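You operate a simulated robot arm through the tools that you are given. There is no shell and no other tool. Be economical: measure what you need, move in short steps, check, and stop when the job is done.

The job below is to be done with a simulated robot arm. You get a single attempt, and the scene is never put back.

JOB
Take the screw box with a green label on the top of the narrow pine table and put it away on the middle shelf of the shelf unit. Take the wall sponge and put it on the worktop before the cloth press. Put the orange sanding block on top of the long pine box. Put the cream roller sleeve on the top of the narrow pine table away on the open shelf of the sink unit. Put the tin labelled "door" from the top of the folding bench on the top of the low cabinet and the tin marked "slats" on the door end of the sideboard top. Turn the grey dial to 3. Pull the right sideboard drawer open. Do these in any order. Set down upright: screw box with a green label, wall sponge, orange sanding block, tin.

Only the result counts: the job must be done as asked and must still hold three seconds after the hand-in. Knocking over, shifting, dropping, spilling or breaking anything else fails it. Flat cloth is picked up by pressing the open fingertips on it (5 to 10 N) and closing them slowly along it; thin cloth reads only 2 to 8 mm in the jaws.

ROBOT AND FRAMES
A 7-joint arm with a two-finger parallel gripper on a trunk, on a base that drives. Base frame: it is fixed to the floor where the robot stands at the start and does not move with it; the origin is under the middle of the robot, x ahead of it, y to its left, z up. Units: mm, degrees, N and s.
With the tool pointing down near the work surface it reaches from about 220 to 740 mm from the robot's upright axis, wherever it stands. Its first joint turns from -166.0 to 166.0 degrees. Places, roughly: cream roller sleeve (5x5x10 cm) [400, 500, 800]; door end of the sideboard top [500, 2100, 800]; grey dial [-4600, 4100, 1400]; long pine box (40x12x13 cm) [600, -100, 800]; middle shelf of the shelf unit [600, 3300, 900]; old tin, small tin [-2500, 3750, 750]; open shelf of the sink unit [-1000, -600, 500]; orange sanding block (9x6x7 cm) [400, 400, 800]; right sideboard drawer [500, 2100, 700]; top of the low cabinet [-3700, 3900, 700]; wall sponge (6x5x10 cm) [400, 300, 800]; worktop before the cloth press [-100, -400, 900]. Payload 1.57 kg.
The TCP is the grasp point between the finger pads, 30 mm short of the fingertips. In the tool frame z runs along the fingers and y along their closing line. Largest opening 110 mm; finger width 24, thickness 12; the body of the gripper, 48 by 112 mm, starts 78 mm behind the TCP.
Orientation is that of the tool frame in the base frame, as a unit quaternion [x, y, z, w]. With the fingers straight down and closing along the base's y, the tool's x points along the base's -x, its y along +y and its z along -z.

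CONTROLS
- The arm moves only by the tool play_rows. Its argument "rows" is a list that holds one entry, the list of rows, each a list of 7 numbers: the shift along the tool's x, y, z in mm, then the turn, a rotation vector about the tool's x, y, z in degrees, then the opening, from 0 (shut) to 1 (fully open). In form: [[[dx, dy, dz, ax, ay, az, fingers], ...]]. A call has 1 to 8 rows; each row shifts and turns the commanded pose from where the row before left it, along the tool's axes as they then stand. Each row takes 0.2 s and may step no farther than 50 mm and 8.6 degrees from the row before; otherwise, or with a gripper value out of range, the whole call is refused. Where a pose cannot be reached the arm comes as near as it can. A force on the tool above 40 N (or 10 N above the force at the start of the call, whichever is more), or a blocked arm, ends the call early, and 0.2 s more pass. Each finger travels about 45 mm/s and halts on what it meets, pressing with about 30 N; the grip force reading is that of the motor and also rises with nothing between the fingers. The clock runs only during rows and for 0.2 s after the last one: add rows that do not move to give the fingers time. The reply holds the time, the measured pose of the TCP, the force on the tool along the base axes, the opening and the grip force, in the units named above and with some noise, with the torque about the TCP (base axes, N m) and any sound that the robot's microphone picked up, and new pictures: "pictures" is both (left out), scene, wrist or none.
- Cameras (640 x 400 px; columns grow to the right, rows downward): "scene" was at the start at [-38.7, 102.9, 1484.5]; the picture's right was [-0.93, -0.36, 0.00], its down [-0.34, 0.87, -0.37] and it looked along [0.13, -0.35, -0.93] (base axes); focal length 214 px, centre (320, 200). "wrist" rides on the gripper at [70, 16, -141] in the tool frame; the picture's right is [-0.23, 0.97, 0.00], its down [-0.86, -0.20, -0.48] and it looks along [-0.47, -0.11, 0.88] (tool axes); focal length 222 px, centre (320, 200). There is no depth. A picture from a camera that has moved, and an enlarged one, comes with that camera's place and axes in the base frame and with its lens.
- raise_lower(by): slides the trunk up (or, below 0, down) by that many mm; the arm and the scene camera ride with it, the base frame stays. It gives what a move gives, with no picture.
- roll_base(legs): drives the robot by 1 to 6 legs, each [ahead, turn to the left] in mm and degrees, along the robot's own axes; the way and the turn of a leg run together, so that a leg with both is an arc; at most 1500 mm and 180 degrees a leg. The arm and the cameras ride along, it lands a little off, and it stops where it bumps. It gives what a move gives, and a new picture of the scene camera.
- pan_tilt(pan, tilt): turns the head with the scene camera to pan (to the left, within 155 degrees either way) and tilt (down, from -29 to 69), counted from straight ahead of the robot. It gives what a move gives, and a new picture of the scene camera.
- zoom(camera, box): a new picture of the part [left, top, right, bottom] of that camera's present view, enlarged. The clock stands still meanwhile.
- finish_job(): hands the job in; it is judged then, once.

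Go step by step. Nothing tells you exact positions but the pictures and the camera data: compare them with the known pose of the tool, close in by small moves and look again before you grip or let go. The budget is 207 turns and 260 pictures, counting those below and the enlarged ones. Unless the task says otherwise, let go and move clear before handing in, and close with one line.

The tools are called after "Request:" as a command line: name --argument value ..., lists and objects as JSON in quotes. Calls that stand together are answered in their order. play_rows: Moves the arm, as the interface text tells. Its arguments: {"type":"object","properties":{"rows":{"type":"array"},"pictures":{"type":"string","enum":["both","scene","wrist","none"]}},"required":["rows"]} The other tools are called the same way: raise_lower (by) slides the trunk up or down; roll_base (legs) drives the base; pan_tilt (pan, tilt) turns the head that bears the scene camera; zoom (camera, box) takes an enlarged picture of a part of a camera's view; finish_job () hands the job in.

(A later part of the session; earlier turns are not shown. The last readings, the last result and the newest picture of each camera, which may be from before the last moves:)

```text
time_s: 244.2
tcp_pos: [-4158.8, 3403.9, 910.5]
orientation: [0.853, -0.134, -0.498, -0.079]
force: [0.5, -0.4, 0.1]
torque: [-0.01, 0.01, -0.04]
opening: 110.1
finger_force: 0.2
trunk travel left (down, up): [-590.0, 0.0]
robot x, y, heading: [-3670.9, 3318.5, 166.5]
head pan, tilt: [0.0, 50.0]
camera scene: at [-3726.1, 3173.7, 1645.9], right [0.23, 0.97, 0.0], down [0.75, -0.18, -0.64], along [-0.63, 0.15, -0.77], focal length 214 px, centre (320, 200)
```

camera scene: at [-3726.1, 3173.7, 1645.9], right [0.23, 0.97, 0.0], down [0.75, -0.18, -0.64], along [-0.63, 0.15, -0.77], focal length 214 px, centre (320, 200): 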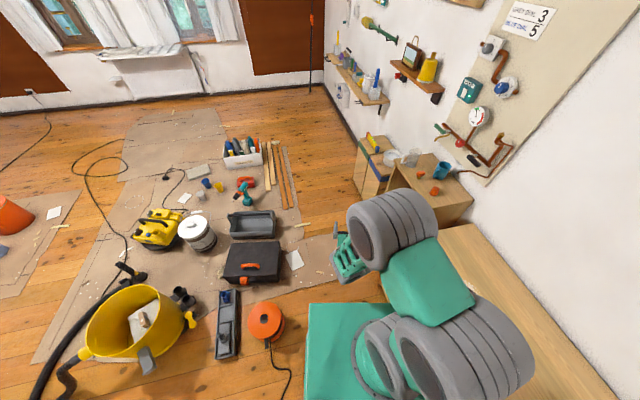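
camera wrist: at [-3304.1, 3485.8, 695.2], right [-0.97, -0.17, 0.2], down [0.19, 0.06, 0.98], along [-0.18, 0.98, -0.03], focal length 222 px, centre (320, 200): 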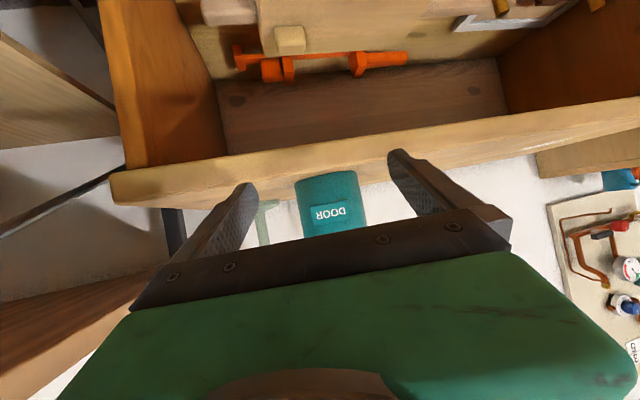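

Clear lane ahead. Continuing 530 mm.

Request:
roll_base --legs '[[530, 0]]'

Request:
pan_tilt --pan -40 --tilt 15

Request:
zoom --camera "scene" --box '[220, 120, 420, 270]'

```text
time_s: 247.3
tcp_pos: [-4683.2, 3533.7, 910.7]
orientation: [0.853, -0.137, -0.497, -0.08]
force: [-0.1, -0.8, 0.4]
torque: [0.01, 0.01, 0.0]
opening: 110.0
finger_force: 0.0
trunk travel left (down, up): [-590.0, 0.0]
robot x, y, heading: [-4199.0, 3445.8, 166.3]
head pan, tilt: [0.0, 50.0]
camera scene: at [-4252.8, 3300.4, 1645.9], right [0.24, 0.97, 0.0], down [0.74, -0.18, -0.64], along [-0.62, 0.15, -0.77], focal length 214 px, centre (320, 200)
```

scene: 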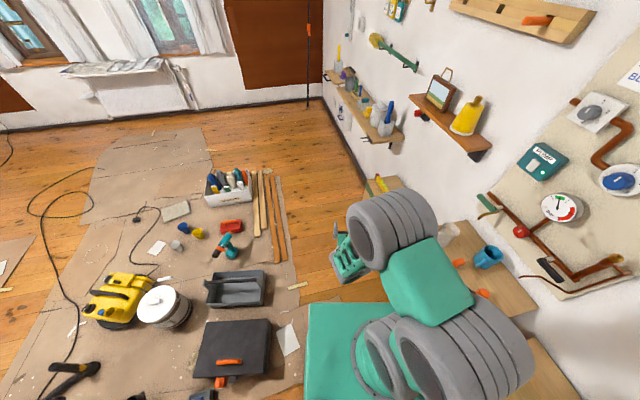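

```text
time_s: 248.4
tcp_pos: [-4682.7, 3533.2, 910.0]
orientation: [0.853, -0.136, -0.498, -0.08]
force: [-0.2, 0.8, -0.1]
torque: [0.02, 0.0, 0.0]
opening: 109.8
finger_force: 0.0
trunk travel left (down, up): [-590.0, 0.0]
robot x, y, heading: [-4195.8, 3445.9, 166.1]
head pan, tilt: [-40.0, 15.0]
camera scene: at [-4233.1, 3357.3, 1699.5], right [0.81, 0.59, 0.0], down [0.15, -0.21, -0.97], along [-0.57, 0.78, -0.26], focal length 214 px, centre (320, 200)
```

scene: 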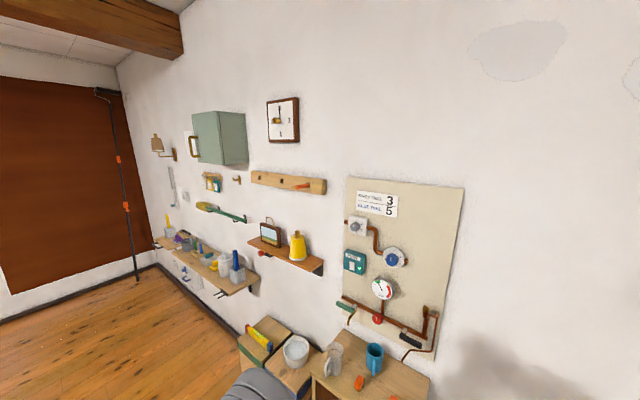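

```text
2.67 times, centred on (320, 195) of scene
camera zoom: at [-4233.1, 3357.3, 1699.5], right [0.81, 0.59, 0.0], down [0.15, -0.21, -0.97], along [-0.57, 0.78, -0.26], focal length 572 px, centre (320, 213)
```

zoom: 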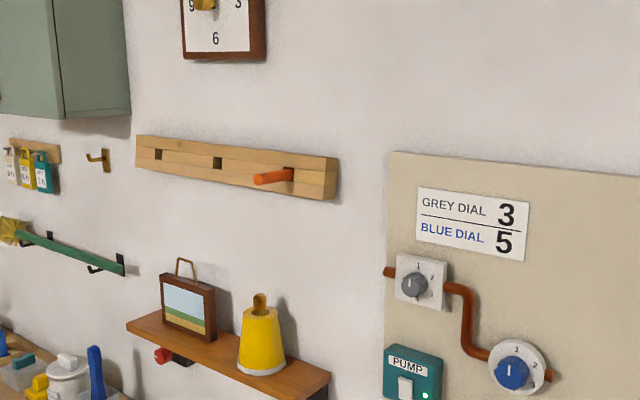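

Zooming tight on the grey dial's scale.

Request:
zoom --camera "scene" --box '[340, 205, 380, 245]'

```text
10.00 times, centred on (360, 225) of scene
camera zoom: at [-4233.1, 3357.3, 1699.5], right [0.81, 0.59, 0.0], down [0.15, -0.21, -0.97], along [-0.57, 0.78, -0.26], focal length 2145 px, centre (-80, -50)
```

zoom: 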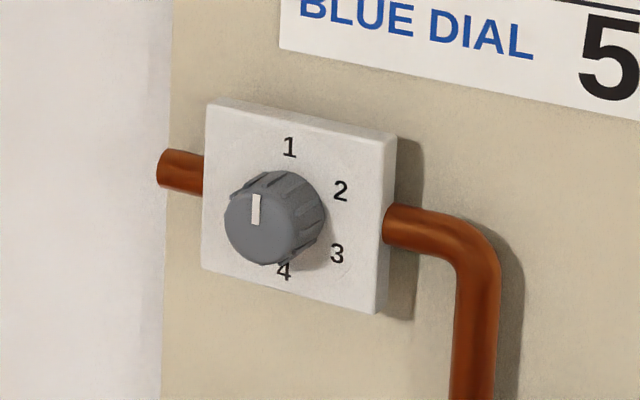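

The scale runs 1 (top), 2 (60°), 3 (120°), 4 (bottom) clockwise; the pointer is at 1, so I need +120°. First swinging the arm right toward the board.

Request:
play_rows --rows '[[[-2.2, -48.5, 3.8, 4.94, 0, 2.85, 0.6], [-2.2, -48.5, 3.8, 4.94, 0, 2.85, 0.6], [-2.2, -48.5, 3.8, 4.94, 0, 2.85, 0.6], [-2.2, -48.5, 3.8, 4.94, 0, 2.85, 0.6], [-2.2, -48.5, 3.8, 4.94, 0, 2.85, 0.6], [-2.2, -48.5, 3.8, 4.94, 0, 2.85, 0.6], [-2.2, -48.5, 3.8, 4.94, 0, 2.85, 0.6]]]' --pictures "none"

Request:
play_rows --rows '[[[0, 0, 0, 6.93, 0, 4, 0.6], [0, 0, 0, 6.93, 0, 4, 0.6], [0, 0, 0, 6.93, 0, 4, 0.6], [0, 0, 0, 6.93, 0, 4, 0.6], [-34, 0, -20, 0, 0, 0, 0.6], [-34, 0, -20, 0, 0, 0, 0.6], [-34, 0, -20, 0, 0, 0, 0.6], [-34, 0, -20, 0, 0, 0, 0.6]]]' --pictures "scene"

```text
time_s: 250.0
tcp_pos: [-4513.1, 3820.4, 912.5]
orientation: [0.755, -0.422, -0.44, -0.243]
force: [-1.0, -0.3, 0.7]
torque: [0.0, 0.0, -0.04]
opening: 66.1
finger_force: 0.1
trunk travel left (down, up): [-590.0, 0.0]
robot x, y, heading: [-4199.2, 3448.4, 166.4]
head pan, tilt: [-40.0, 15.0]
```

```text
time_s: 251.8
tcp_pos: [-4512.5, 3821.1, 1069.8]
orientation: [-0.609, 0.614, 0.356, 0.353]
force: [0.3, -0.1, 1.3]
torque: [-0.03, -0.01, -0.01]
opening: 66.2
finger_force: 0.1
trunk travel left (down, up): [-590.0, 0.0]
robot x, y, heading: [-4198.8, 3441.4, 166.4]
head pan, tilt: [-40.0, 15.0]
camera scene: at [-4232.6, 3357.2, 1699.5], right [0.81, 0.59, 0.0], down [0.15, -0.21, -0.97], along [-0.57, 0.78, -0.26], focal length 214 px, centre (320, 200)
```

scene: 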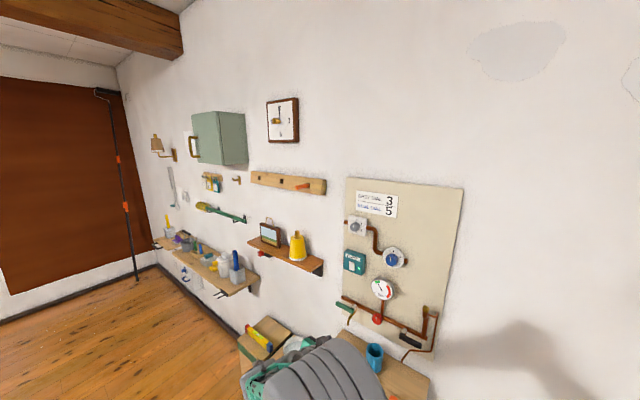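

Heading is square to the wall now. Levelling the tool to horizontal and raising to the dial's height.

Request:
play_rows --rows '[[[0, 0, 0, 0, -7.5, 0, 0.6], [0, 0, 0, 0, -7.5, 0, 0.6], [0, 0, 0, 0, -7.5, 0, 0.6], [0, 0, 0, 0, -7.5, 0, 0.6], [-43, 12.1, 0, 0, 0, 0, 0.6], [-43, 12.1, 0, 0, 0, 0, 0.6], [-43, 12.1, 0, 0, 0, 0, 0.6], [-43, 12.1, 0, 0, 0, 0, 0.6]]]' --pictures "none"

Request:
play_rows --rows '[[[-43, 12.1, 0, 0, 0, 0, 0.6], [-43, 12.1, 0, 0, 0, 0, 0.6], [-43, 12.1, 0, 0, 0, 0, 0.6], [0, 0, 0, 0, 0, 0, 0.6]]]' --pictures "both"

```text
time_s: 253.6
tcp_pos: [-4567.1, 3834.8, 1248.8]
orientation: [-0.497, 0.502, 0.502, 0.5]
force: [-0.8, -0.3, 0.3]
torque: [-0.05, -0.02, -0.01]
opening: 66.1
finger_force: 0.1
out of reach, approached as far as the arm can: row 4
trunk travel left (down, up): [-590.0, 0.0]
robot x, y, heading: [-4196.7, 3447.4, 166.2]
head pan, tilt: [-40.0, 15.0]
```

```text
time_s: 254.6
tcp_pos: [-4597.7, 3832.6, 1375.4]
orientation: [-0.496, 0.502, 0.501, 0.5]
force: [1.0, 0.4, 0.1]
torque: [-0.02, -0.03, 0.02]
opening: 66.1
finger_force: 0.0
trunk travel left (down, up): [-590.0, 0.0]
robot x, y, heading: [-4198.0, 3446.6, 166.5]
head pan, tilt: [-40.0, 15.0]
camera scene: at [-4233.0, 3357.4, 1699.6], right [0.81, 0.59, 0.0], down [0.15, -0.21, -0.97], along [-0.57, 0.78, -0.26], focal length 214 px, centre (320, 200)
camera wrist: at [-4615.0, 3691.5, 1305.5], right [-0.97, 0.0, 0.23], down [0.2, -0.48, 0.85], along [0.11, 0.88, 0.47], focal length 222 px, centre (320, 200)
```

scene: 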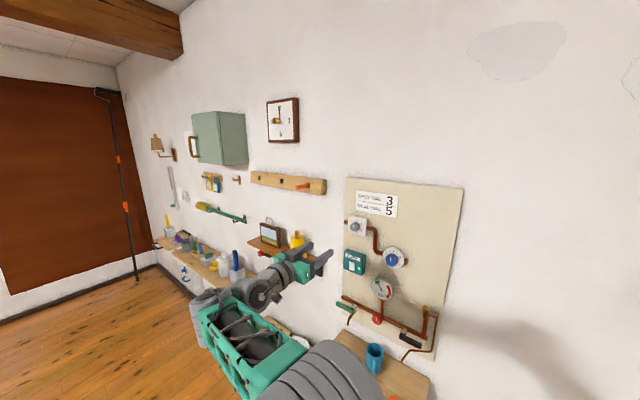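
wrist: 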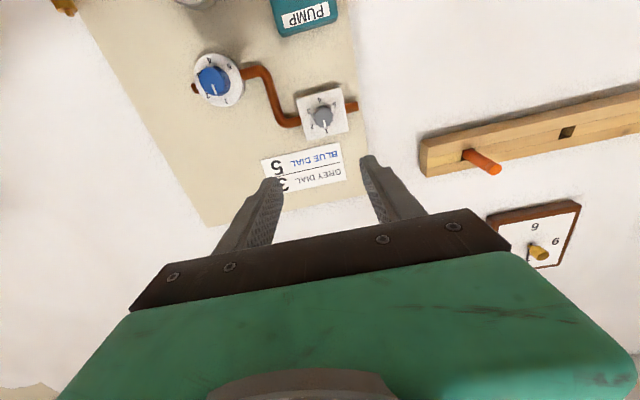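

Dial sits almost on the tool axis. Correcting a few mm, advancing 140 mm and pre-rolling the gripper by -60°.

Request:
play_rows --rows '[[[8, 5, 45, 0, 0, 0, 0.6], [0, 0, 48, 0, 0, 0, 0.6], [0, 0, 47, 0, 0, 0, 0.6], [0, 0, 0, 0, 0, 0, 0.6]]]' --pictures "wrist"

Request:
zoom --camera "wrist" --box '[250, 50, 410, 180]'

```text
time_s: 255.6
tcp_pos: [-4598.5, 3973.6, 1369.3]
orientation: [-0.495, 0.502, 0.503, 0.5]
force: [-0.3, 0.2, 0.2]
torque: [-0.02, 0.0, -0.02]
opening: 66.0
finger_force: 0.0
trunk travel left (down, up): [-590.0, 0.0]
robot x, y, heading: [-4200.5, 3446.9, 166.1]
head pan, tilt: [-40.0, 15.0]
camera wrist: at [-4616.1, 3832.9, 1298.2], right [-0.97, 0.0, 0.23], down [0.21, -0.48, 0.85], along [0.11, 0.88, 0.47], focal length 222 px, centre (320, 200)
```

wrist: 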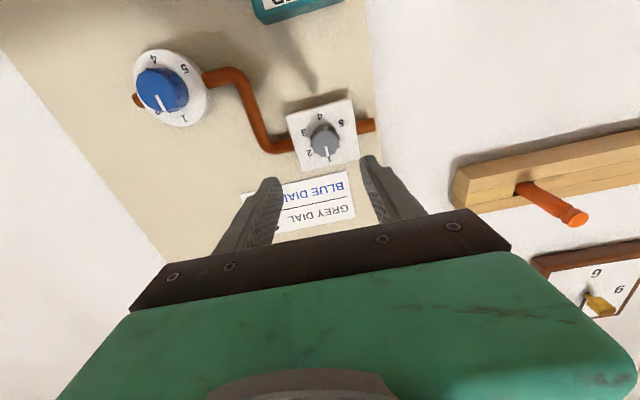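

```text
3.08 times, centred on (330, 115) of wrist
camera zoom: at [-4616.1, 3832.9, 1298.2], right [-0.97, 0.0, 0.23], down [0.21, -0.48, 0.85], along [0.11, 0.88, 0.47], focal length 684 px, centre (289, 462)
```

zoom: 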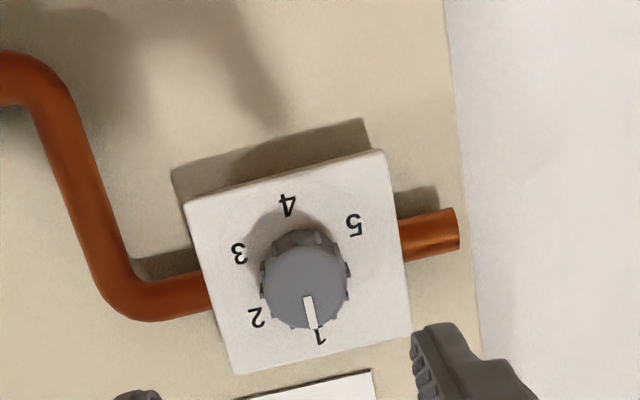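

Knob is 33 mm wide, positions 60° apart, so 3 is 120° clockwise. Shifting 7 mm left and 7 mm down, rolling -60° and advancing a bit.

Request:
play_rows --rows '[[[7.3, 7, 10, 0, 0, -7.5, 0.55], [0, 0, 10, 0, 0, -7.5, 0.55], [0, 0, 10, 0, 0, -7.5, 0.55], [0, 0, 10, 0, 0, -7.5, 0.55], [0, 0, 10, 0, 0, -7.5, 0.55], [0, 0, 5, 0, 0, -7.5, 0.55], [0, 0, 0, 0, 0, -7.5, 0.55], [0, 0, 0, 0, 0, -7.5, 0.55]]]' --pictures "none"

Request:
zoom --camera "wrist" --box '[200, 50, 440, 200]'

```text
time_s: 257.4
tcp_pos: [-4608.8, 4029.1, 1358.8]
orientation: [-0.681, 0.185, 0.185, 0.684]
force: [0.8, -0.7, 0.1]
torque: [0.02, 0.02, 0.01]
opening: 60.5
finger_force: 0.0
trunk travel left (down, up): [-590.0, 0.0]
robot x, y, heading: [-4200.6, 3443.5, 166.2]
head pan, tilt: [-40.0, 15.0]
```

```text
2.67 times, centred on (320, 125) of wrist
camera zoom: at [-4557.4, 3888.2, 1309.4], right [-0.69, 0.0, -0.73], down [-0.64, -0.48, 0.6], along [-0.34, 0.88, 0.33], focal length 592 px, centre (320, 400)
```

zoom: 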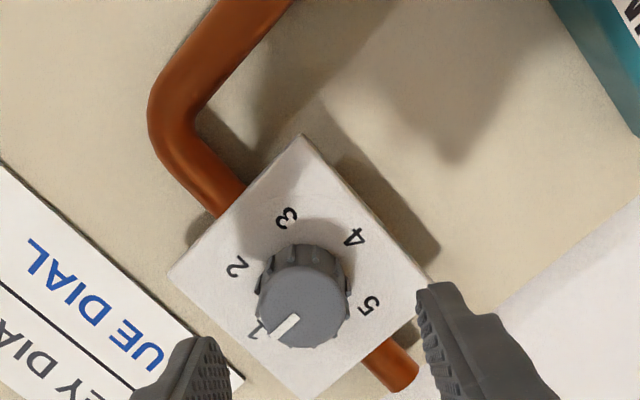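

The knob is about 8 mm off along the closing direction. Correcting and re-checking.

Request:
play_rows --rows '[[[-0.5, -7.8, 0, 0, 0, 0, 0.55], [0, 0, 15, 0, 0, 0, 0.55], [0, 0, 0, 0, 0, 0, 0.55]]]' --pictures "none"

Request:
zoom --camera "wrist" --box '[200, 50, 440, 200]'

```text
time_s: 258.2
tcp_pos: [-4605.8, 4045.4, 1366.6]
orientation: [-0.681, 0.186, 0.185, 0.684]
force: [-0.6, 0.2, -0.4]
torque: [0.0, -0.04, -0.02]
opening: 60.7
finger_force: 0.1
trunk travel left (down, up): [-590.0, 0.0]
robot x, y, heading: [-4197.5, 3443.4, 166.1]
head pan, tilt: [-40.0, 15.0]
```

```text
2.67 times, centred on (320, 125) of wrist
camera zoom: at [-4554.4, 3903.7, 1317.2], right [-0.69, 0.0, -0.72], down [-0.64, -0.48, 0.6], along [-0.34, 0.88, 0.33], focal length 592 px, centre (320, 400)
```

zoom: 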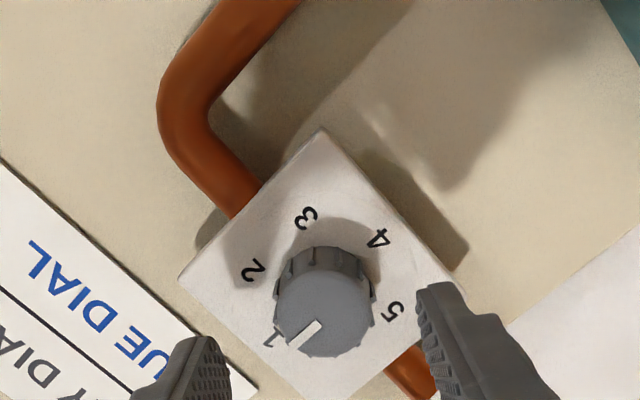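

Aligned now. Narrowing to 48 mm, advancing 36 mm over the knob, then checking.

Request:
play_rows --rows '[[[0, 0, 0, 0, 0, 0, 0.44], [0, 0, 14, 0, 0, 0, 0.44], [0, 0, 12, 0, 0, 0, 0.44], [0, 0, 8, 0, 0, 0, 0.44], [0, 0, 0, 0, 0, 0, 0.44]]]' --pictures "none"

Request:
zoom --camera "wrist" --box '[200, 50, 440, 200]'

Request:
zoom --camera "scene" --box '[320, 190, 400, 250]'

```text
time_s: 259.4
tcp_pos: [-4604.4, 4079.9, 1366.5]
orientation: [-0.681, 0.186, 0.186, 0.683]
force: [0.8, -0.5, -0.3]
torque: [0.0, 0.0, 0.01]
opening: 48.5
finger_force: 0.2
trunk travel left (down, up): [-590.0, 0.0]
robot x, y, heading: [-4199.7, 3450.9, 166.1]
head pan, tilt: [-40.0, 15.0]
```

```text
2.67 times, centred on (320, 125) of wrist
camera zoom: at [-4554.3, 3938.2, 1317.4], right [-0.69, 0.0, -0.72], down [-0.64, -0.48, 0.6], along [-0.34, 0.88, 0.33], focal length 592 px, centre (320, 400)
```

zoom: 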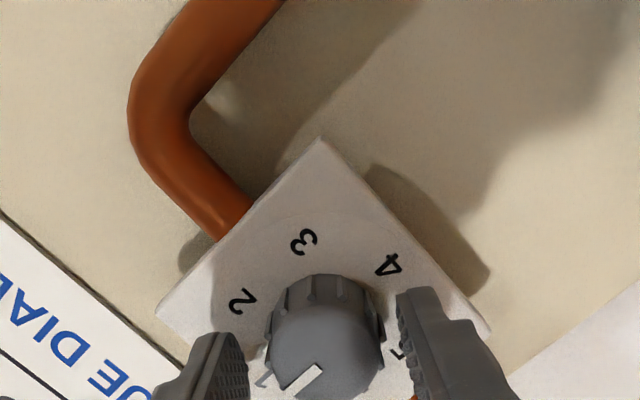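

```text
6.67 times, centred on (360, 220) of scene
camera zoom: at [-4233.0, 3357.5, 1699.6], right [0.81, 0.59, 0.0], down [0.15, -0.21, -0.97], along [-0.57, 0.78, -0.26], focal length 1430 px, centre (53, 67)
```

zoom: 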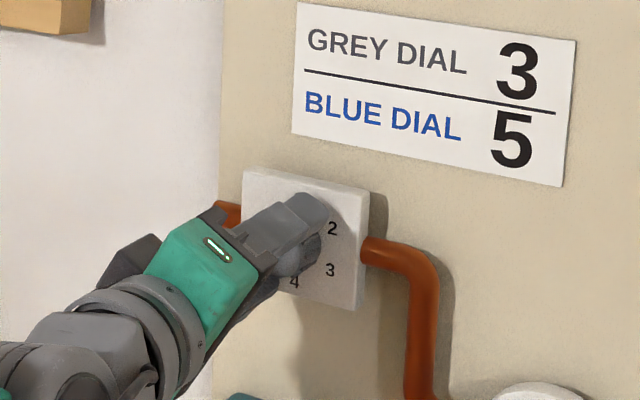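

The fingertips flank the knob. Closing, then turning +120° in steps.

Request:
play_rows --rows '[[[0, 0, 3, 0, 0, 0, 0.35], [0, 0, 0, 0, 0, 0, 0.25], [0, 0, 0, 0, 0, 0, 0.2], [0, 0, 0, 0, 0, 0, 0.2]]]' --pictures "none"

Request:
play_rows --rows '[[[0, 0, 0, 0, 0, 6, 0.2], [0, 0, 0, 0, 0, 6, 0.2], [0, 0, 0, 0, 0, 6, 0.2], [0, 0, 0, 0, 0, 6, 0.2], [0, 0, 0, 0, 0, 6, 0.2], [0, 0, 0, 0, 0, 0, 0.2]]]' --pictures "none"

Request:
zoom --camera "wrist" --box '[200, 50, 440, 200]'

```text
time_s: 260.4
tcp_pos: [-4606.0, 4083.0, 1364.7]
orientation: [-0.682, 0.185, 0.184, 0.683]
force: [-1.3, -2.8, -7.2]
torque: [-0.11, 0.02, 0.28]
opening: 32.8
finger_force: 35.2
trunk travel left (down, up): [-590.0, 0.0]
robot x, y, heading: [-4203.9, 3442.7, 166.3]
head pan, tilt: [-40.0, 15.0]
```

```text
time_s: 261.8
tcp_pos: [-4606.1, 4082.6, 1366.4]
orientation: [-0.61, 0.356, 0.356, 0.612]
force: [-0.4, -7.5, -7.8]
torque: [-0.05, 0.02, 0.07]
opening: 32.6
finger_force: 41.2
trunk travel left (down, up): [-590.0, 0.0]
robot x, y, heading: [-4198.3, 3449.0, 166.6]
head pan, tilt: [-40.0, 15.0]
```

```text
2.67 times, centred on (320, 125) of wrist
camera zoom: at [-4586.2, 3940.9, 1296.7], right [-0.96, 0.0, -0.28], down [-0.25, -0.48, 0.84], along [-0.13, 0.88, 0.46], focal length 592 px, centre (320, 400)
```

zoom: 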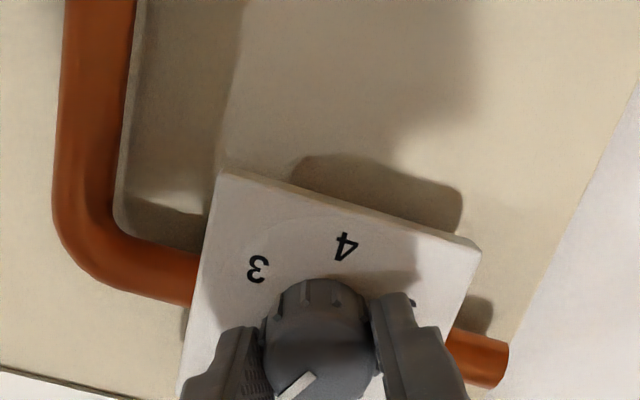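

The knob turns with the gripper. Continuing the remaining 90°.

Request:
play_rows --rows '[[[0, 0, 0, 0, 0, 6, 0.2], [0, 0, 0, 0, 0, 6, 0.2], [0, 0, 0, 0, 0, 6, 0.2], [0, 0, 0, 0, 0, 6, 0.2], [0, 0, 0, 0, 0, 6, 0.2], [0, 0, 0, 0, 0, 6, 0.2], [0, 0, 0, 0, 0, 6, 0.2], [0, 0, 0, 0, 0, 6, 0.2]]]' --pictures "none"

Request:
play_rows --rows '[[[0, 0, 0, 0, 0, 6, 0.2], [0, 0, 0, 0, 0, 6, 0.2], [0, 0, 0, 0, 0, 6, 0.2], [0, 0, 0, 0, 0, 6, 0.2], [0, 0, 0, 0, 0, 6, 0.2], [0, 0, 0, 0, 0, 6, 0.2], [0, 0, 0, 0, 0, 6, 0.2], [0, 0, 0, 0, 0, 0, 0.2]]]' --pictures "none"

Request:
zoom --camera "wrist" --box '[200, 50, 440, 200]'

Request:
zoom --camera "scene" --box '[320, 190, 400, 250]'

```text
time_s: 263.6
tcp_pos: [-4604.3, 4081.9, 1366.1]
orientation: [-0.412, 0.574, 0.574, 0.414]
force: [6.3, -9.6, -19.8]
torque: [-0.33, 0.0, -0.27]
opening: 32.8
finger_force: 41.2
trunk travel left (down, up): [-590.0, 0.0]
robot x, y, heading: [-4201.3, 3443.8, 166.3]
head pan, tilt: [-40.0, 15.0]
```

```text
time_s: 265.4
tcp_pos: [-4604.0, 4082.5, 1366.0]
orientation: [-0.179, 0.684, 0.684, 0.181]
force: [10.4, -14.6, -23.4]
torque: [-0.49, -0.02, -0.78]
opening: 32.6
finger_force: 40.8
trunk travel left (down, up): [-590.0, 0.0]
robot x, y, heading: [-4197.8, 3449.3, 166.5]
head pan, tilt: [-40.0, 15.0]
```

```text
2.67 times, centred on (320, 125) of wrist
camera zoom: at [-4674.0, 3941.0, 1345.8], right [-0.28, 0.0, 0.96], down [0.84, -0.48, 0.25], along [0.46, 0.88, 0.13], focal length 592 px, centre (320, 400)
```

zoom: 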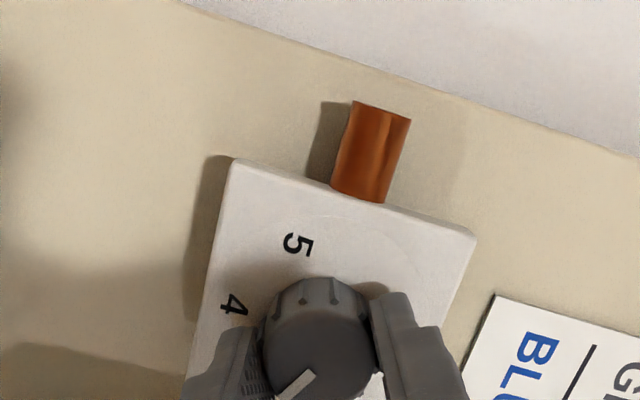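

```text
6.67 times, centred on (360, 220) of scene
camera zoom: at [-4232.5, 3356.9, 1699.5], right [0.81, 0.59, 0.0], down [0.15, -0.21, -0.97], along [-0.57, 0.78, -0.26], focal length 1430 px, centre (53, 67)
```

zoom: 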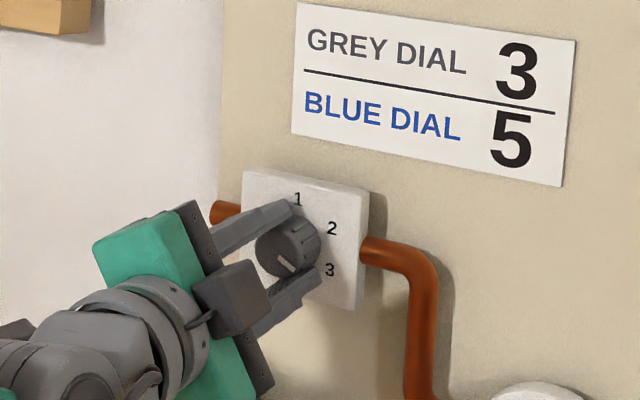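

The tool turned 120.3° and the pointer looks aimed at 3. Releasing and backing off straight to verify.

Request:
play_rows --rows '[[[0, 0, 0, 0, 0, 0, 0.33], [0, 0, 0, 0, 0, 0, 0.44], [0, 0, 0, 0, 0, 0, 0.46], [0, 0, -15, 0, 0, 0, 0.46], [0, 0, -35, 0, 0, 0, 0.46], [0, 0, -45, 0, 0, 0, 0.46], [0, 0, -45, 0, 0, 0, 0.46]]]' --pictures "none"

Request:
zoom --camera "wrist" --box '[240, 80, 400, 190]'

Request:
zoom --camera "scene" --box '[340, 205, 380, 245]'

```text
time_s: 267.0
tcp_pos: [-4602.1, 3940.6, 1366.1]
orientation: [-0.179, 0.682, 0.685, 0.182]
force: [0.0, -1.5, -0.3]
torque: [0.01, 0.02, 0.01]
opening: 50.5
finger_force: 0.1
trunk travel left (down, up): [-590.0, 0.0]
robot x, y, heading: [-4198.1, 3445.9, 166.3]
head pan, tilt: [-40.0, 15.0]
```

```text
3.64 times, centred on (320, 135) of wrist
camera zoom: at [-4672.5, 3799.3, 1345.9], right [-0.28, 0.0, 0.96], down [0.84, -0.48, 0.25], along [0.46, 0.88, 0.14], focal length 808 px, centre (320, 436)
```

zoom: 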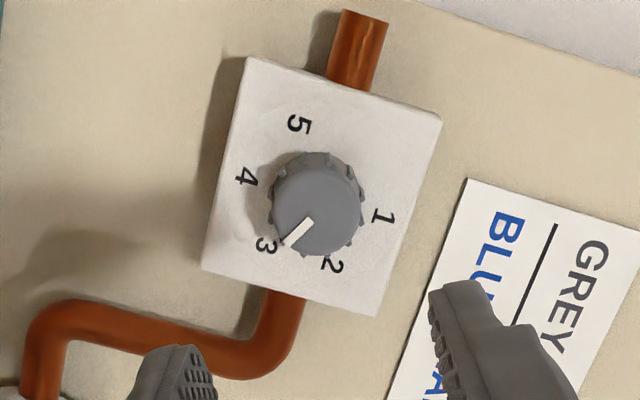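

```text
10.00 times, centred on (360, 225) of scene
camera zoom: at [-4232.9, 3356.4, 1699.6], right [0.81, 0.59, 0.0], down [0.15, -0.21, -0.97], along [-0.57, 0.78, -0.26], focal length 2145 px, centre (-80, -50)
```

zoom: 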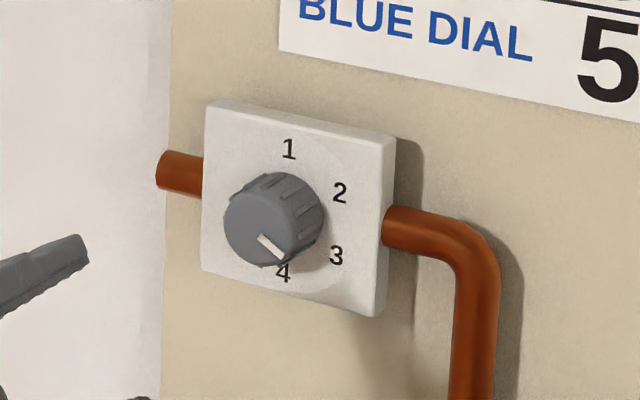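

The dial reads 3. Now retracting: backing off, unrolling, tilting down and swinging the arm forward again.

Request:
play_rows --rows '[[[0, 0, -45, 0, 0, -7.5, 0.6], [0, 0, -45, 0, 0, -7.5, 0.6], [0, 0, -20, 0, 0, -7.5, 0.6], [0, 0, 0, 0, 0, -7.5, 0.6], [0, 0, 0, 0, 0, -7.5, 0.6], [0, 0, 0, 0, 0, -7.5, 0.6], [0, 0, 0, 0, 0, -7.5, 0.6], [0, 0, 0, 0, 0, -7.5, 0.6]]]' --pictures "none"

Request:
play_rows --rows '[[[45, -10, 0, 0, 0, 0, 0.6], [45, -10, 0, 0, 0, 0, 0.6], [45, -10, 0, 0, 0, 0, 0.6], [45, -10, 0, 0, 0, 0, 0.6], [45, -10, 0, 0, 0, 0, 0.6], [45, -10, 0, 0, 0, 0, 0.6], [40, -10, 0, 0, 0, 0, 0.6]]]' --pictures "none"

Request:
play_rows --rows '[[[0, 0, 0, 0, 7.5, 0, 0.6], [0, 0, 0, 0, 7.5, 0, 0.6], [0, 0, 0, 0, 7.5, 0, 0.6], [0, 0, 0, 0, 7.5, 0, 0.6], [34, 0, 20, 0, 0, 0, 0.6], [34, 0, 20, 0, 0, 0, 0.6], [25, 0, 14, 0, 0, 0, 0.6]]]' --pictures "scene"

```text
time_s: 268.8
tcp_pos: [-4604.7, 3831.8, 1366.9]
orientation: [-0.496, 0.502, 0.502, 0.501]
force: [-0.7, -0.8, 0.4]
torque: [0.03, 0.01, -0.01]
opening: 65.8
finger_force: 0.0
trunk travel left (down, up): [-590.0, 0.0]
robot x, y, heading: [-4203.6, 3444.8, 166.4]
head pan, tilt: [-40.0, 15.0]
```

```text
time_s: 270.4
tcp_pos: [-4537.9, 3847.3, 1058.8]
orientation: [-0.499, 0.503, 0.501, 0.496]
force: [-0.1, 0.3, 0.1]
torque: [0.0, 0.0, -0.02]
opening: 66.2
finger_force: 0.0
out of reach, approached as far as the arm can: row 6, 7
trunk travel left (down, up): [-590.0, 0.0]
robot x, y, heading: [-4198.0, 3442.7, 166.4]
head pan, tilt: [-40.0, 15.0]
```

```text
time_s: 272.0
tcp_pos: [-4538.9, 3844.3, 951.9]
orientation: [-0.61, 0.614, 0.357, 0.351]
force: [-0.3, 0.0, 0.5]
torque: [-0.04, 0.03, -0.01]
opening: 65.9
finger_force: 0.1
trunk travel left (down, up): [-590.0, 0.0]
robot x, y, heading: [-4201.4, 3447.3, 166.1]
head pan, tilt: [-40.0, 15.0]
camera scene: at [-4233.2, 3357.3, 1699.6], right [0.81, 0.59, 0.0], down [0.15, -0.21, -0.97], along [-0.57, 0.78, -0.26], focal length 214 px, centre (320, 200)
```

scene: 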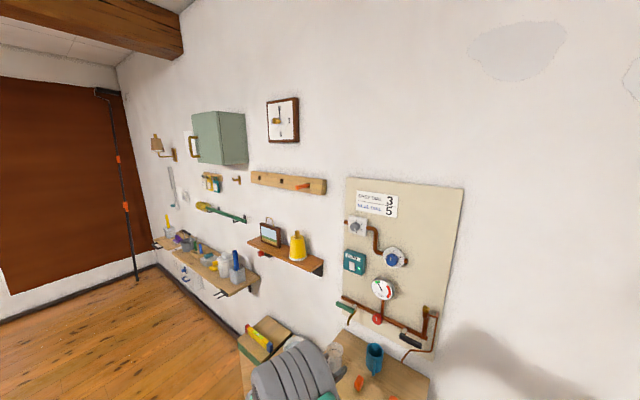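

Swinging the arm back to straight ahead, then reversing along the lane.

Request:
play_rows --rows '[[[0, 0, 0, -6.93, 0, -4, 0.6], [0, 0, 0, -6.93, 0, -4, 0.6], [0, 0, 0, -6.93, 0, -4, 0.6], [0, 0, 0, -6.93, 0, -4, 0.6], [0, 0, 0, -6.93, 0, -4, 0.6]]]' --pictures "none"

Request:
play_rows --rows '[[[1.15, 48.7, -2, -4.68, 0, -2.7, 0.8], [1.15, 48.7, -2, -4.68, 0, -2.7, 1], [1.15, 48.7, -2, -4.68, 0, -2.7, 1], [1.15, 48.7, -2, -4.68, 0, -2.7, 1], [1.15, 48.7, -2, -4.68, 0, -2.7, 1], [1.15, 48.7, -2, -4.68, 0, -2.7, 1], [1.15, 48.7, -2, -4.68, 0, -2.7, 1]]]' --pictures "none"

Request:
roll_base --legs '[[-540, 0], [-540, 0]]'

```text
time_s: 273.2
tcp_pos: [-4539.5, 3845.6, 951.5]
orientation: [0.782, -0.368, -0.457, -0.213]
force: [0.1, -0.6, -0.1]
torque: [-0.03, -0.01, -0.05]
opening: 65.8
finger_force: 0.1
trunk travel left (down, up): [-590.0, 0.0]
robot x, y, heading: [-4201.6, 3444.5, 166.1]
head pan, tilt: [-40.0, 15.0]
```

```text
time_s: 274.8
tcp_pos: [-4714.9, 3559.4, 953.5]
orientation: [0.859, -0.091, -0.501, -0.055]
force: [-0.5, 0.0, -0.3]
torque: [-0.01, -0.02, -0.02]
opening: 109.9
finger_force: 0.1
trunk travel left (down, up): [-590.0, 0.0]
robot x, y, heading: [-4199.9, 3444.0, 166.3]
head pan, tilt: [-40.0, 15.0]
```

```text
time_s: 280.8
tcp_pos: [-3633.0, 3301.8, 953.3]
orientation: [0.859, -0.097, -0.5, -0.058]
force: [0.3, 0.0, -0.6]
torque: [-0.03, -0.04, 0.02]
opening: 110.1
finger_force: 0.1
trunk travel left (down, up): [-590.0, 0.0]
robot x, y, heading: [-3120.4, 3182.0, 165.8]
head pan, tilt: [-40.0, 15.0]
camera scene: at [-3154.0, 3093.8, 1699.6], right [0.81, 0.59, 0.0], down [0.15, -0.21, -0.97], along [-0.57, 0.78, -0.26], focal length 214 px, centre (320, 200)
```

scene: 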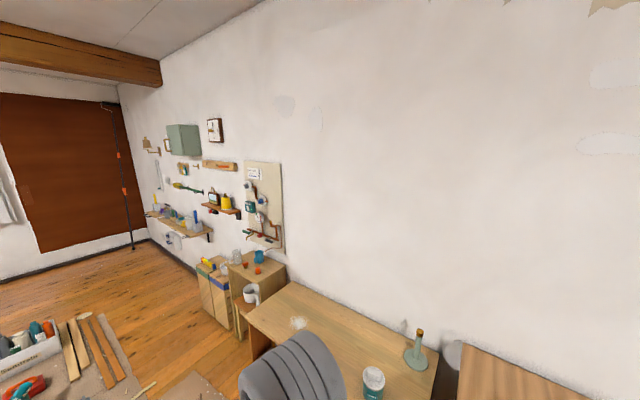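

Now for the SLATS tin at about (-2695,3898). Backing diagonally and turning to face the bench.

Request:
roll_base --legs '[[0, -16], [-510, 0], [0, -60], [150, 0]]'

Request:
pan_tilt --pan 10 --tilt 45

Request:
zoom --camera "wrist" --box '[0, 0, 640, 400]'

```text
time_s: 288.4
tcp_pos: [-2668.4, 3617.2, 953.7]
orientation: [-0.603, 0.618, 0.351, 0.361]
force: [0.3, -0.2, -0.6]
torque: [-0.04, 0.01, 0.03]
opening: 110.3
finger_force: 0.0
trunk travel left (down, up): [-590.0, 0.0]
robot x, y, heading: [-2687.2, 3089.3, 86.9]
head pan, tilt: [-40.0, 15.0]
camera scene: at [-2779.2, 3108.9, 1699.6], right [0.73, -0.68, 0.0], down [-0.18, -0.19, -0.97], along [0.66, 0.71, -0.26], focal length 214 px, centre (320, 200)
```

scene: 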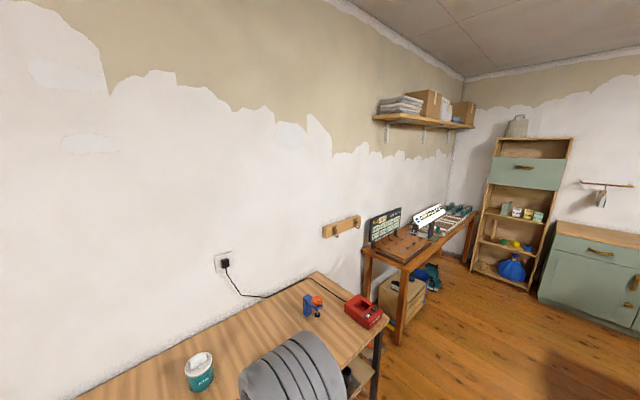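

```text
time_s: 289.5
tcp_pos: [-2667.6, 3618.7, 954.6]
orientation: [-0.603, 0.619, 0.351, 0.362]
force: [-0.6, 0.2, 0.4]
torque: [-0.02, 0.02, -0.02]
opening: 110.1
finger_force: 0.0
trunk travel left (down, up): [-590.0, 0.0]
robot x, y, heading: [-2688.0, 3089.2, 86.9]
head pan, tilt: [10.0, 45.0]
camera scene: at [-2852.8, 3120.3, 1652.8], right [0.99, 0.12, 0.0], down [0.09, -0.7, -0.71], along [-0.09, 0.7, -0.71], focal length 214 px, centre (320, 200)
```

scene: 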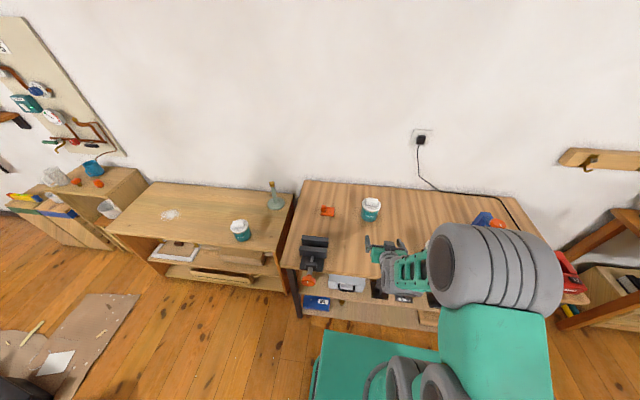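

```text
1.00 times, centred on (320, 200) of wrist
camera zoom: at [-2689.9, 3460.0, 963.0], right [-0.97, 0.14, 0.2], down [0.2, 0.0, 0.98], along [0.14, 0.99, -0.03], focal length 222 px, centre (320, 200)
```

zoom: 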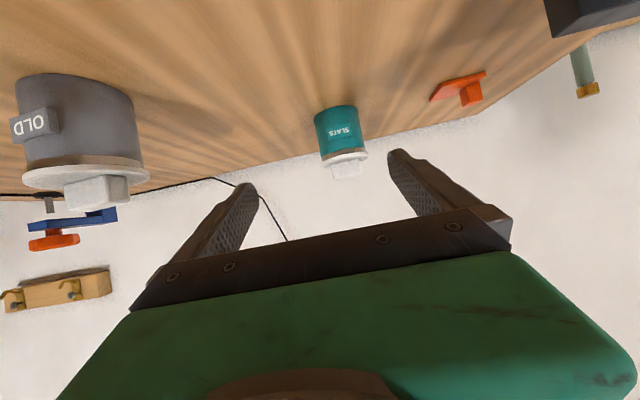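

SLATS is at about (-2694,3900). Driving 60 mm closer, then lowering to pre-grasp height in front of it.

Request:
roll_base --legs '[[60, 0]]'

Request:
play_rows --rows '[[[15, 8.5, 32, 0, 0, 0, 1], [15, 8.5, 32, 0, 0, 0, 1], [15, 8.5, 32, 0, 0, 0, 1], [15, 8.5, 32, 0, 0, 0, 1], [0, 0, 0, 0, 0, 0, 1]]]' --pictures "wrist"

```text
time_s: 290.5
tcp_pos: [-2666.8, 3675.6, 952.8]
orientation: [-0.603, 0.619, 0.35, 0.361]
force: [-0.3, 0.0, 0.7]
torque: [-0.01, 0.01, 0.01]
opening: 110.0
finger_force: 0.0
trunk travel left (down, up): [-590.0, 0.0]
robot x, y, heading: [-2683.7, 3150.7, 87.1]
head pan, tilt: [10.0, 45.0]
camera scene: at [-2849.9, 3179.5, 1652.8], right [0.99, 0.12, 0.0], down [0.09, -0.7, -0.71], along [-0.09, 0.7, -0.71], focal length 214 px, centre (320, 200)
```

scene: 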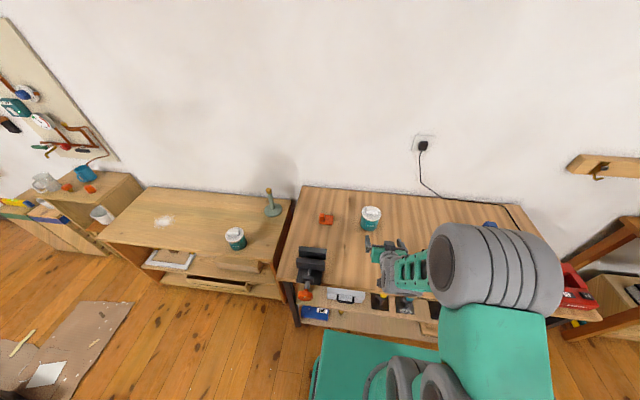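

```text
time_s: 291.7
tcp_pos: [-2697.8, 3758.6, 837.7]
orientation: [-0.603, 0.618, 0.351, 0.362]
force: [-0.5, -0.7, -0.1]
torque: [0.0, 0.01, 0.02]
opening: 110.1
finger_force: 0.0
trunk travel left (down, up): [-590.0, 0.0]
robot x, y, heading: [-2685.4, 3147.9, 87.4]
head pan, tilt: [10.0, 45.0]
camera wrist: at [-2719.2, 3601.3, 847.2], right [-0.97, 0.14, 0.2], down [0.2, 0.0, 0.98], along [0.14, 0.99, -0.03], focal length 222 px, centre (320, 200)
```

wrist: 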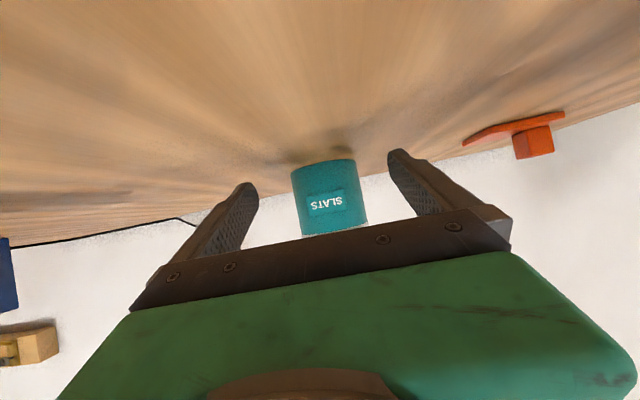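

Computed lateral error is about -4 mm. Advancing 90 mm at constant height with that correction.

Request:
play_rows --rows '[[[-15, -4, 26, 0, 0, 0, 1], [-15, 0, 26, 0, 0, 0, 1], [-15, 0, 26, 0, 0, 0, 1], [0, 0, 0, 0, 0, 0, 1]]]' --pictures "wrist"

```text
time_s: 292.7
tcp_pos: [-2690.5, 3848.9, 840.6]
orientation: [-0.603, 0.618, 0.351, 0.362]
force: [-0.3, -0.8, -0.9]
torque: [-0.01, -0.01, -0.01]
opening: 109.9
finger_force: 0.1
trunk travel left (down, up): [-590.0, 0.0]
robot x, y, heading: [-2682.8, 3146.5, 87.0]
head pan, tilt: [10.0, 45.0]
camera wrist: at [-2712.0, 3691.7, 849.8], right [-0.97, 0.14, 0.2], down [0.2, 0.0, 0.98], along [0.13, 0.99, -0.03], focal length 222 px, centre (320, 200)
```

wrist: 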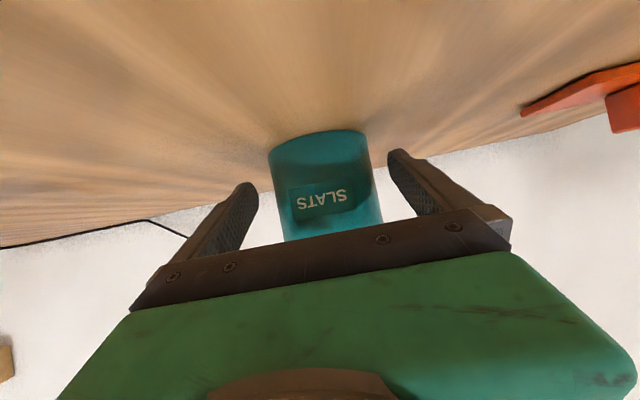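

Centred. Advancing the last 50 mm and closing.

Request:
play_rows --rows '[[[-8, 0, 24, 0, 0, 0, 1], [-10, 0, 21, 0, 0, 0, 1], [0, 0, 0, 0, 0, 0, 1], [0, 0, 0, 0, 0, 0, 0.9], [0, 0, 0, 0, 0, 0, 0.82], [0, 0, 0, 0, 0, 0, 0.7], [0, 0, 0, 0, 0, 0, 0.7], [0, 0, 0, 0, 0, 0, 0.7]]]' --pictures "wrist"

```text
time_s: 294.5
tcp_pos: [-2690.4, 3896.0, 832.3]
orientation: [-0.602, 0.619, 0.35, 0.361]
force: [-2.1, -0.1, 1.9]
torque: [-0.04, 0.23, -0.01]
opening: 83.5
finger_force: 30.0
trunk travel left (down, up): [-590.0, 0.0]
robot x, y, heading: [-2684.3, 3146.2, 87.1]
head pan, tilt: [10.0, 45.0]
camera wrist: at [-2710.5, 3739.3, 841.8], right [-0.97, 0.14, 0.2], down [0.2, 0.0, 0.98], along [0.13, 0.99, -0.03], focal length 222 px, centre (320, 200)
```

wrist: 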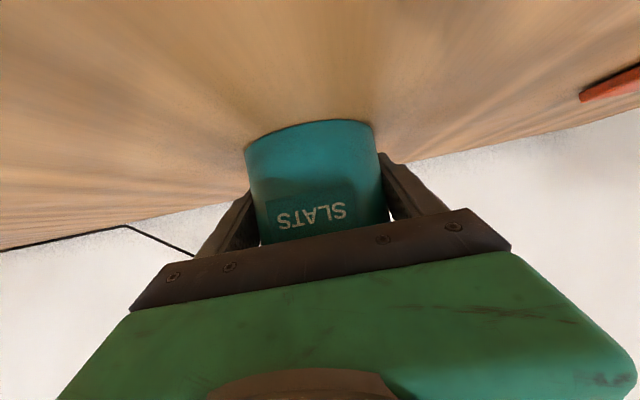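

SLATS is gripped. Lifting, retracting the arm and backing away from the bench.

Request:
play_rows --rows '[[[-17.3, 0, -10, 0, 0, 0, 0.7], [-30, 0, -17, 0, 0, 0, 0.7], [-34.6, 0, -20, 0, 0, 0, 0.7], [-34.6, 0, -20, 0, 0, 0, 0.7], [22, 0, -38, 0, 0, 0, 0.7], [22, 0, -38, 0, 0, 0, 0.7], [22, 0, -38, 0, 0, 0, 0.7], [22, 0, -38, 0, 0, 0, 0.7]]]' --pictures "none"

Request:
roll_base --legs '[[-180, 0], [0, -87], [1500, 0]]'

Request:
zoom --camera "wrist" --box '[0, 0, 640, 400]'

```text
time_s: 296.3
tcp_pos: [-2695.0, 3719.1, 969.4]
orientation: [-0.602, 0.619, 0.351, 0.363]
force: [0.0, -0.7, -4.2]
torque: [0.06, -0.02, 0.0]
opening: 83.4
finger_force: 30.2
trunk travel left (down, up): [-590.0, 0.0]
robot x, y, heading: [-2677.7, 3148.0, 87.1]
head pan, tilt: [10.0, 45.0]
```

```text
time_s: 308.4
tcp_pos: [-654.0, 3043.5, 968.9]
orientation: [-0.016, 0.864, 0.008, 0.504]
force: [0.3, -1.0, -5.0]
torque: [0.01, 0.0, -0.03]
opening: 83.4
finger_force: 29.6
trunk travel left (down, up): [-590.0, 0.0]
robot x, y, heading: [-1221.3, 2994.5, 1.0]
head pan, tilt: [10.0, 45.0]
camera scene: at [-1204.2, 3164.4, 1652.8], right [0.19, -0.98, 0.0], down [-0.69, -0.13, -0.71], along [0.69, 0.13, -0.71], focal length 214 px, centre (320, 200)
```

scene: 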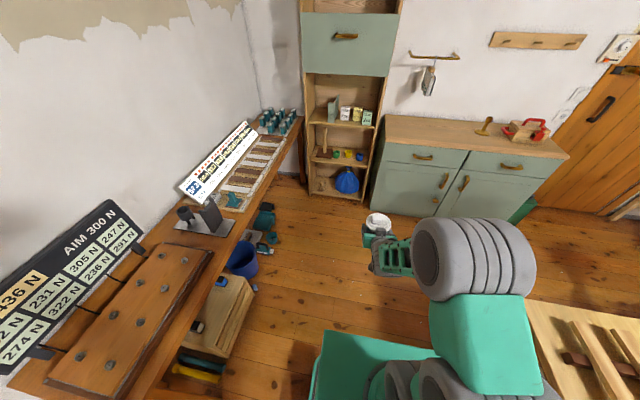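

```text
1.00 times, centred on (320, 200) of wrist
camera zoom: at [-812.7, 3053.8, 977.8], right [0.07, 0.98, 0.2], down [0.01, -0.2, 0.98], along [1.0, -0.07, -0.03], focal length 222 px, centre (320, 200)
```

zoom: 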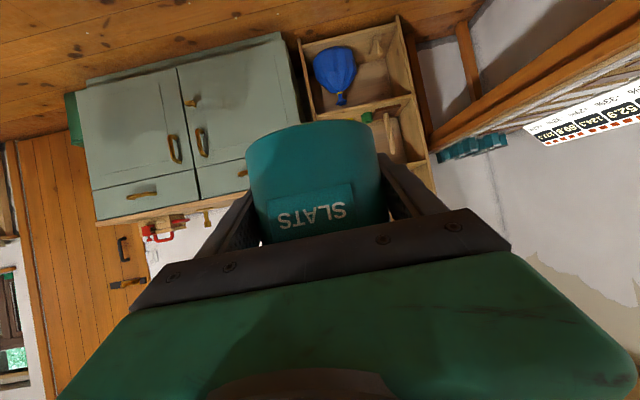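

The sideboard is ahead with two upper drawers and two doors. Zooming for its layout.

Request:
zoom --camera "scene" --box '[360, 90, 600, 240]'

```text
2.67 times, centred on (480, 165) of scene
camera zoom: at [-1204.2, 3164.4, 1652.8], right [0.19, -0.98, 0.0], down [-0.69, -0.13, -0.71], along [0.69, 0.13, -0.71], focal length 572 px, centre (-107, 293)
```

zoom: 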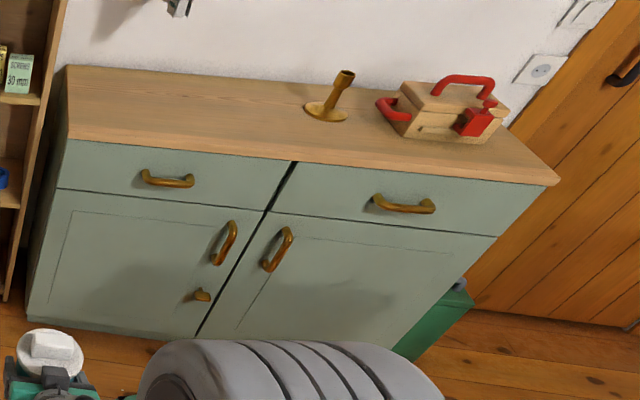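

Sideboard top z≈810, front x≈315, spanning y 1725–2946; I'll put the tin at about (405,1950), in front of the toolbox. Driving there.

Request:
roll_base --legs '[[900, 0], [0, -91], [1040, 0], [0, 90]]'

Request:
pan_tilt --pan 0 --tilt 45

Request:
zoom --camera "wrist" --box '[0, 0, 640, 400]'

```text
time_s: 325.6
tcp_pos: [215.0, 2025.9, 967.7]
orientation: [-0.01, 0.864, 0.005, 0.504]
force: [0.4, -0.1, -4.2]
torque: [-0.01, -0.05, 0.0]
opening: 83.9
finger_force: 29.7
trunk travel left (down, up): [-590.0, 0.0]
robot x, y, heading: [-355.5, 1984.8, -0.4]
head pan, tilt: [10.0, 45.0]
camera scene: at [-332.7, 2156.1, 1652.8], right [0.17, -0.99, 0.0], down [-0.7, -0.12, -0.71], along [0.7, 0.12, -0.71], focal length 214 px, centre (320, 200)
```

scene: 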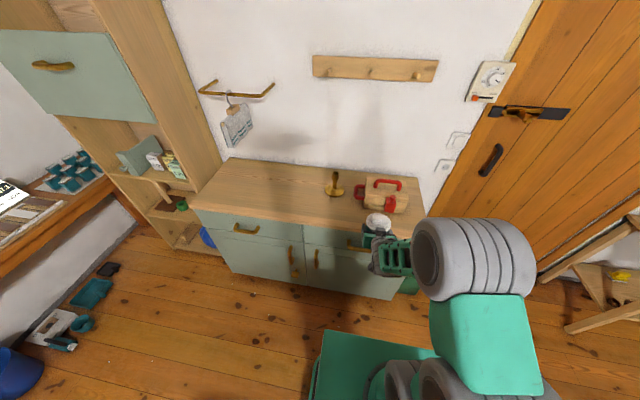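

```text
time_s: 326.3
tcp_pos: [214.6, 2025.4, 969.4]
orientation: [-0.01, 0.864, 0.005, 0.504]
force: [-0.8, 0.3, -4.0]
torque: [0.01, -0.03, 0.0]
opening: 83.5
finger_force: 29.9
trunk travel left (down, up): [-590.0, 0.0]
robot x, y, heading: [-359.7, 1986.3, 0.0]
head pan, tilt: [0.0, 45.0]
camera scene: at [-331.5, 2142.0, 1652.8], right [0.0, -1.0, 0.0], down [-0.71, 0.0, -0.71], along [0.71, 0.0, -0.71], focal length 214 px, centre (320, 200)
```

scene: 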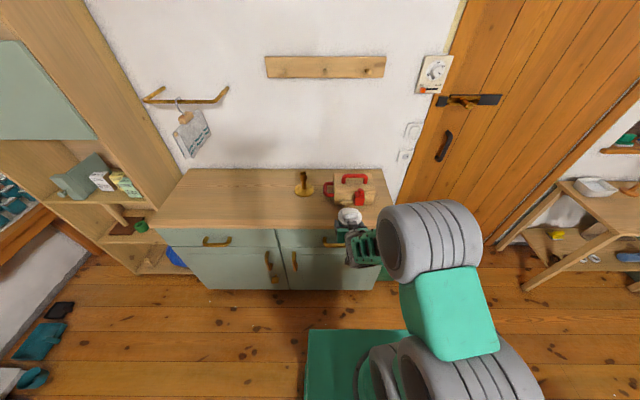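

```text
1.00 times, centred on (320, 200) of wrist
camera zoom: at [56.6, 2038.2, 977.7], right [0.09, 0.98, 0.2], down [0.01, -0.2, 0.98], along [1.0, -0.09, -0.03], focal length 222 px, centre (320, 200)
```

zoom: 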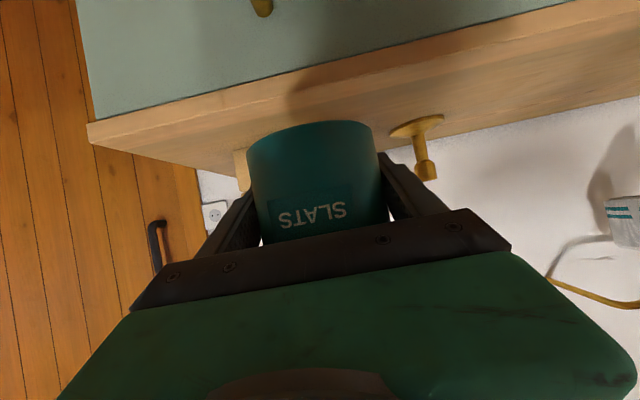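

Zooming to fix the top's front edge and the free area.

Request:
zoom --camera "scene" --box '[250, 150, 430, 270]'

```text
3.33 times, centred on (340, 210) of scene
camera zoom: at [-331.5, 2142.0, 1652.8], right [0.0, -1.0, 0.0], down [-0.71, 0.0, -0.71], along [0.71, 0.0, -0.71], focal length 715 px, centre (253, 167)
```

zoom: 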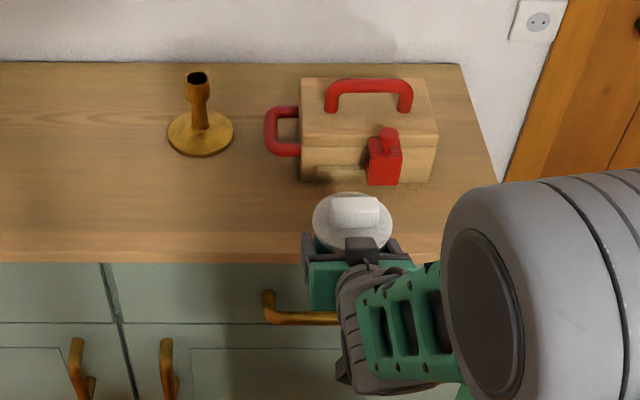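

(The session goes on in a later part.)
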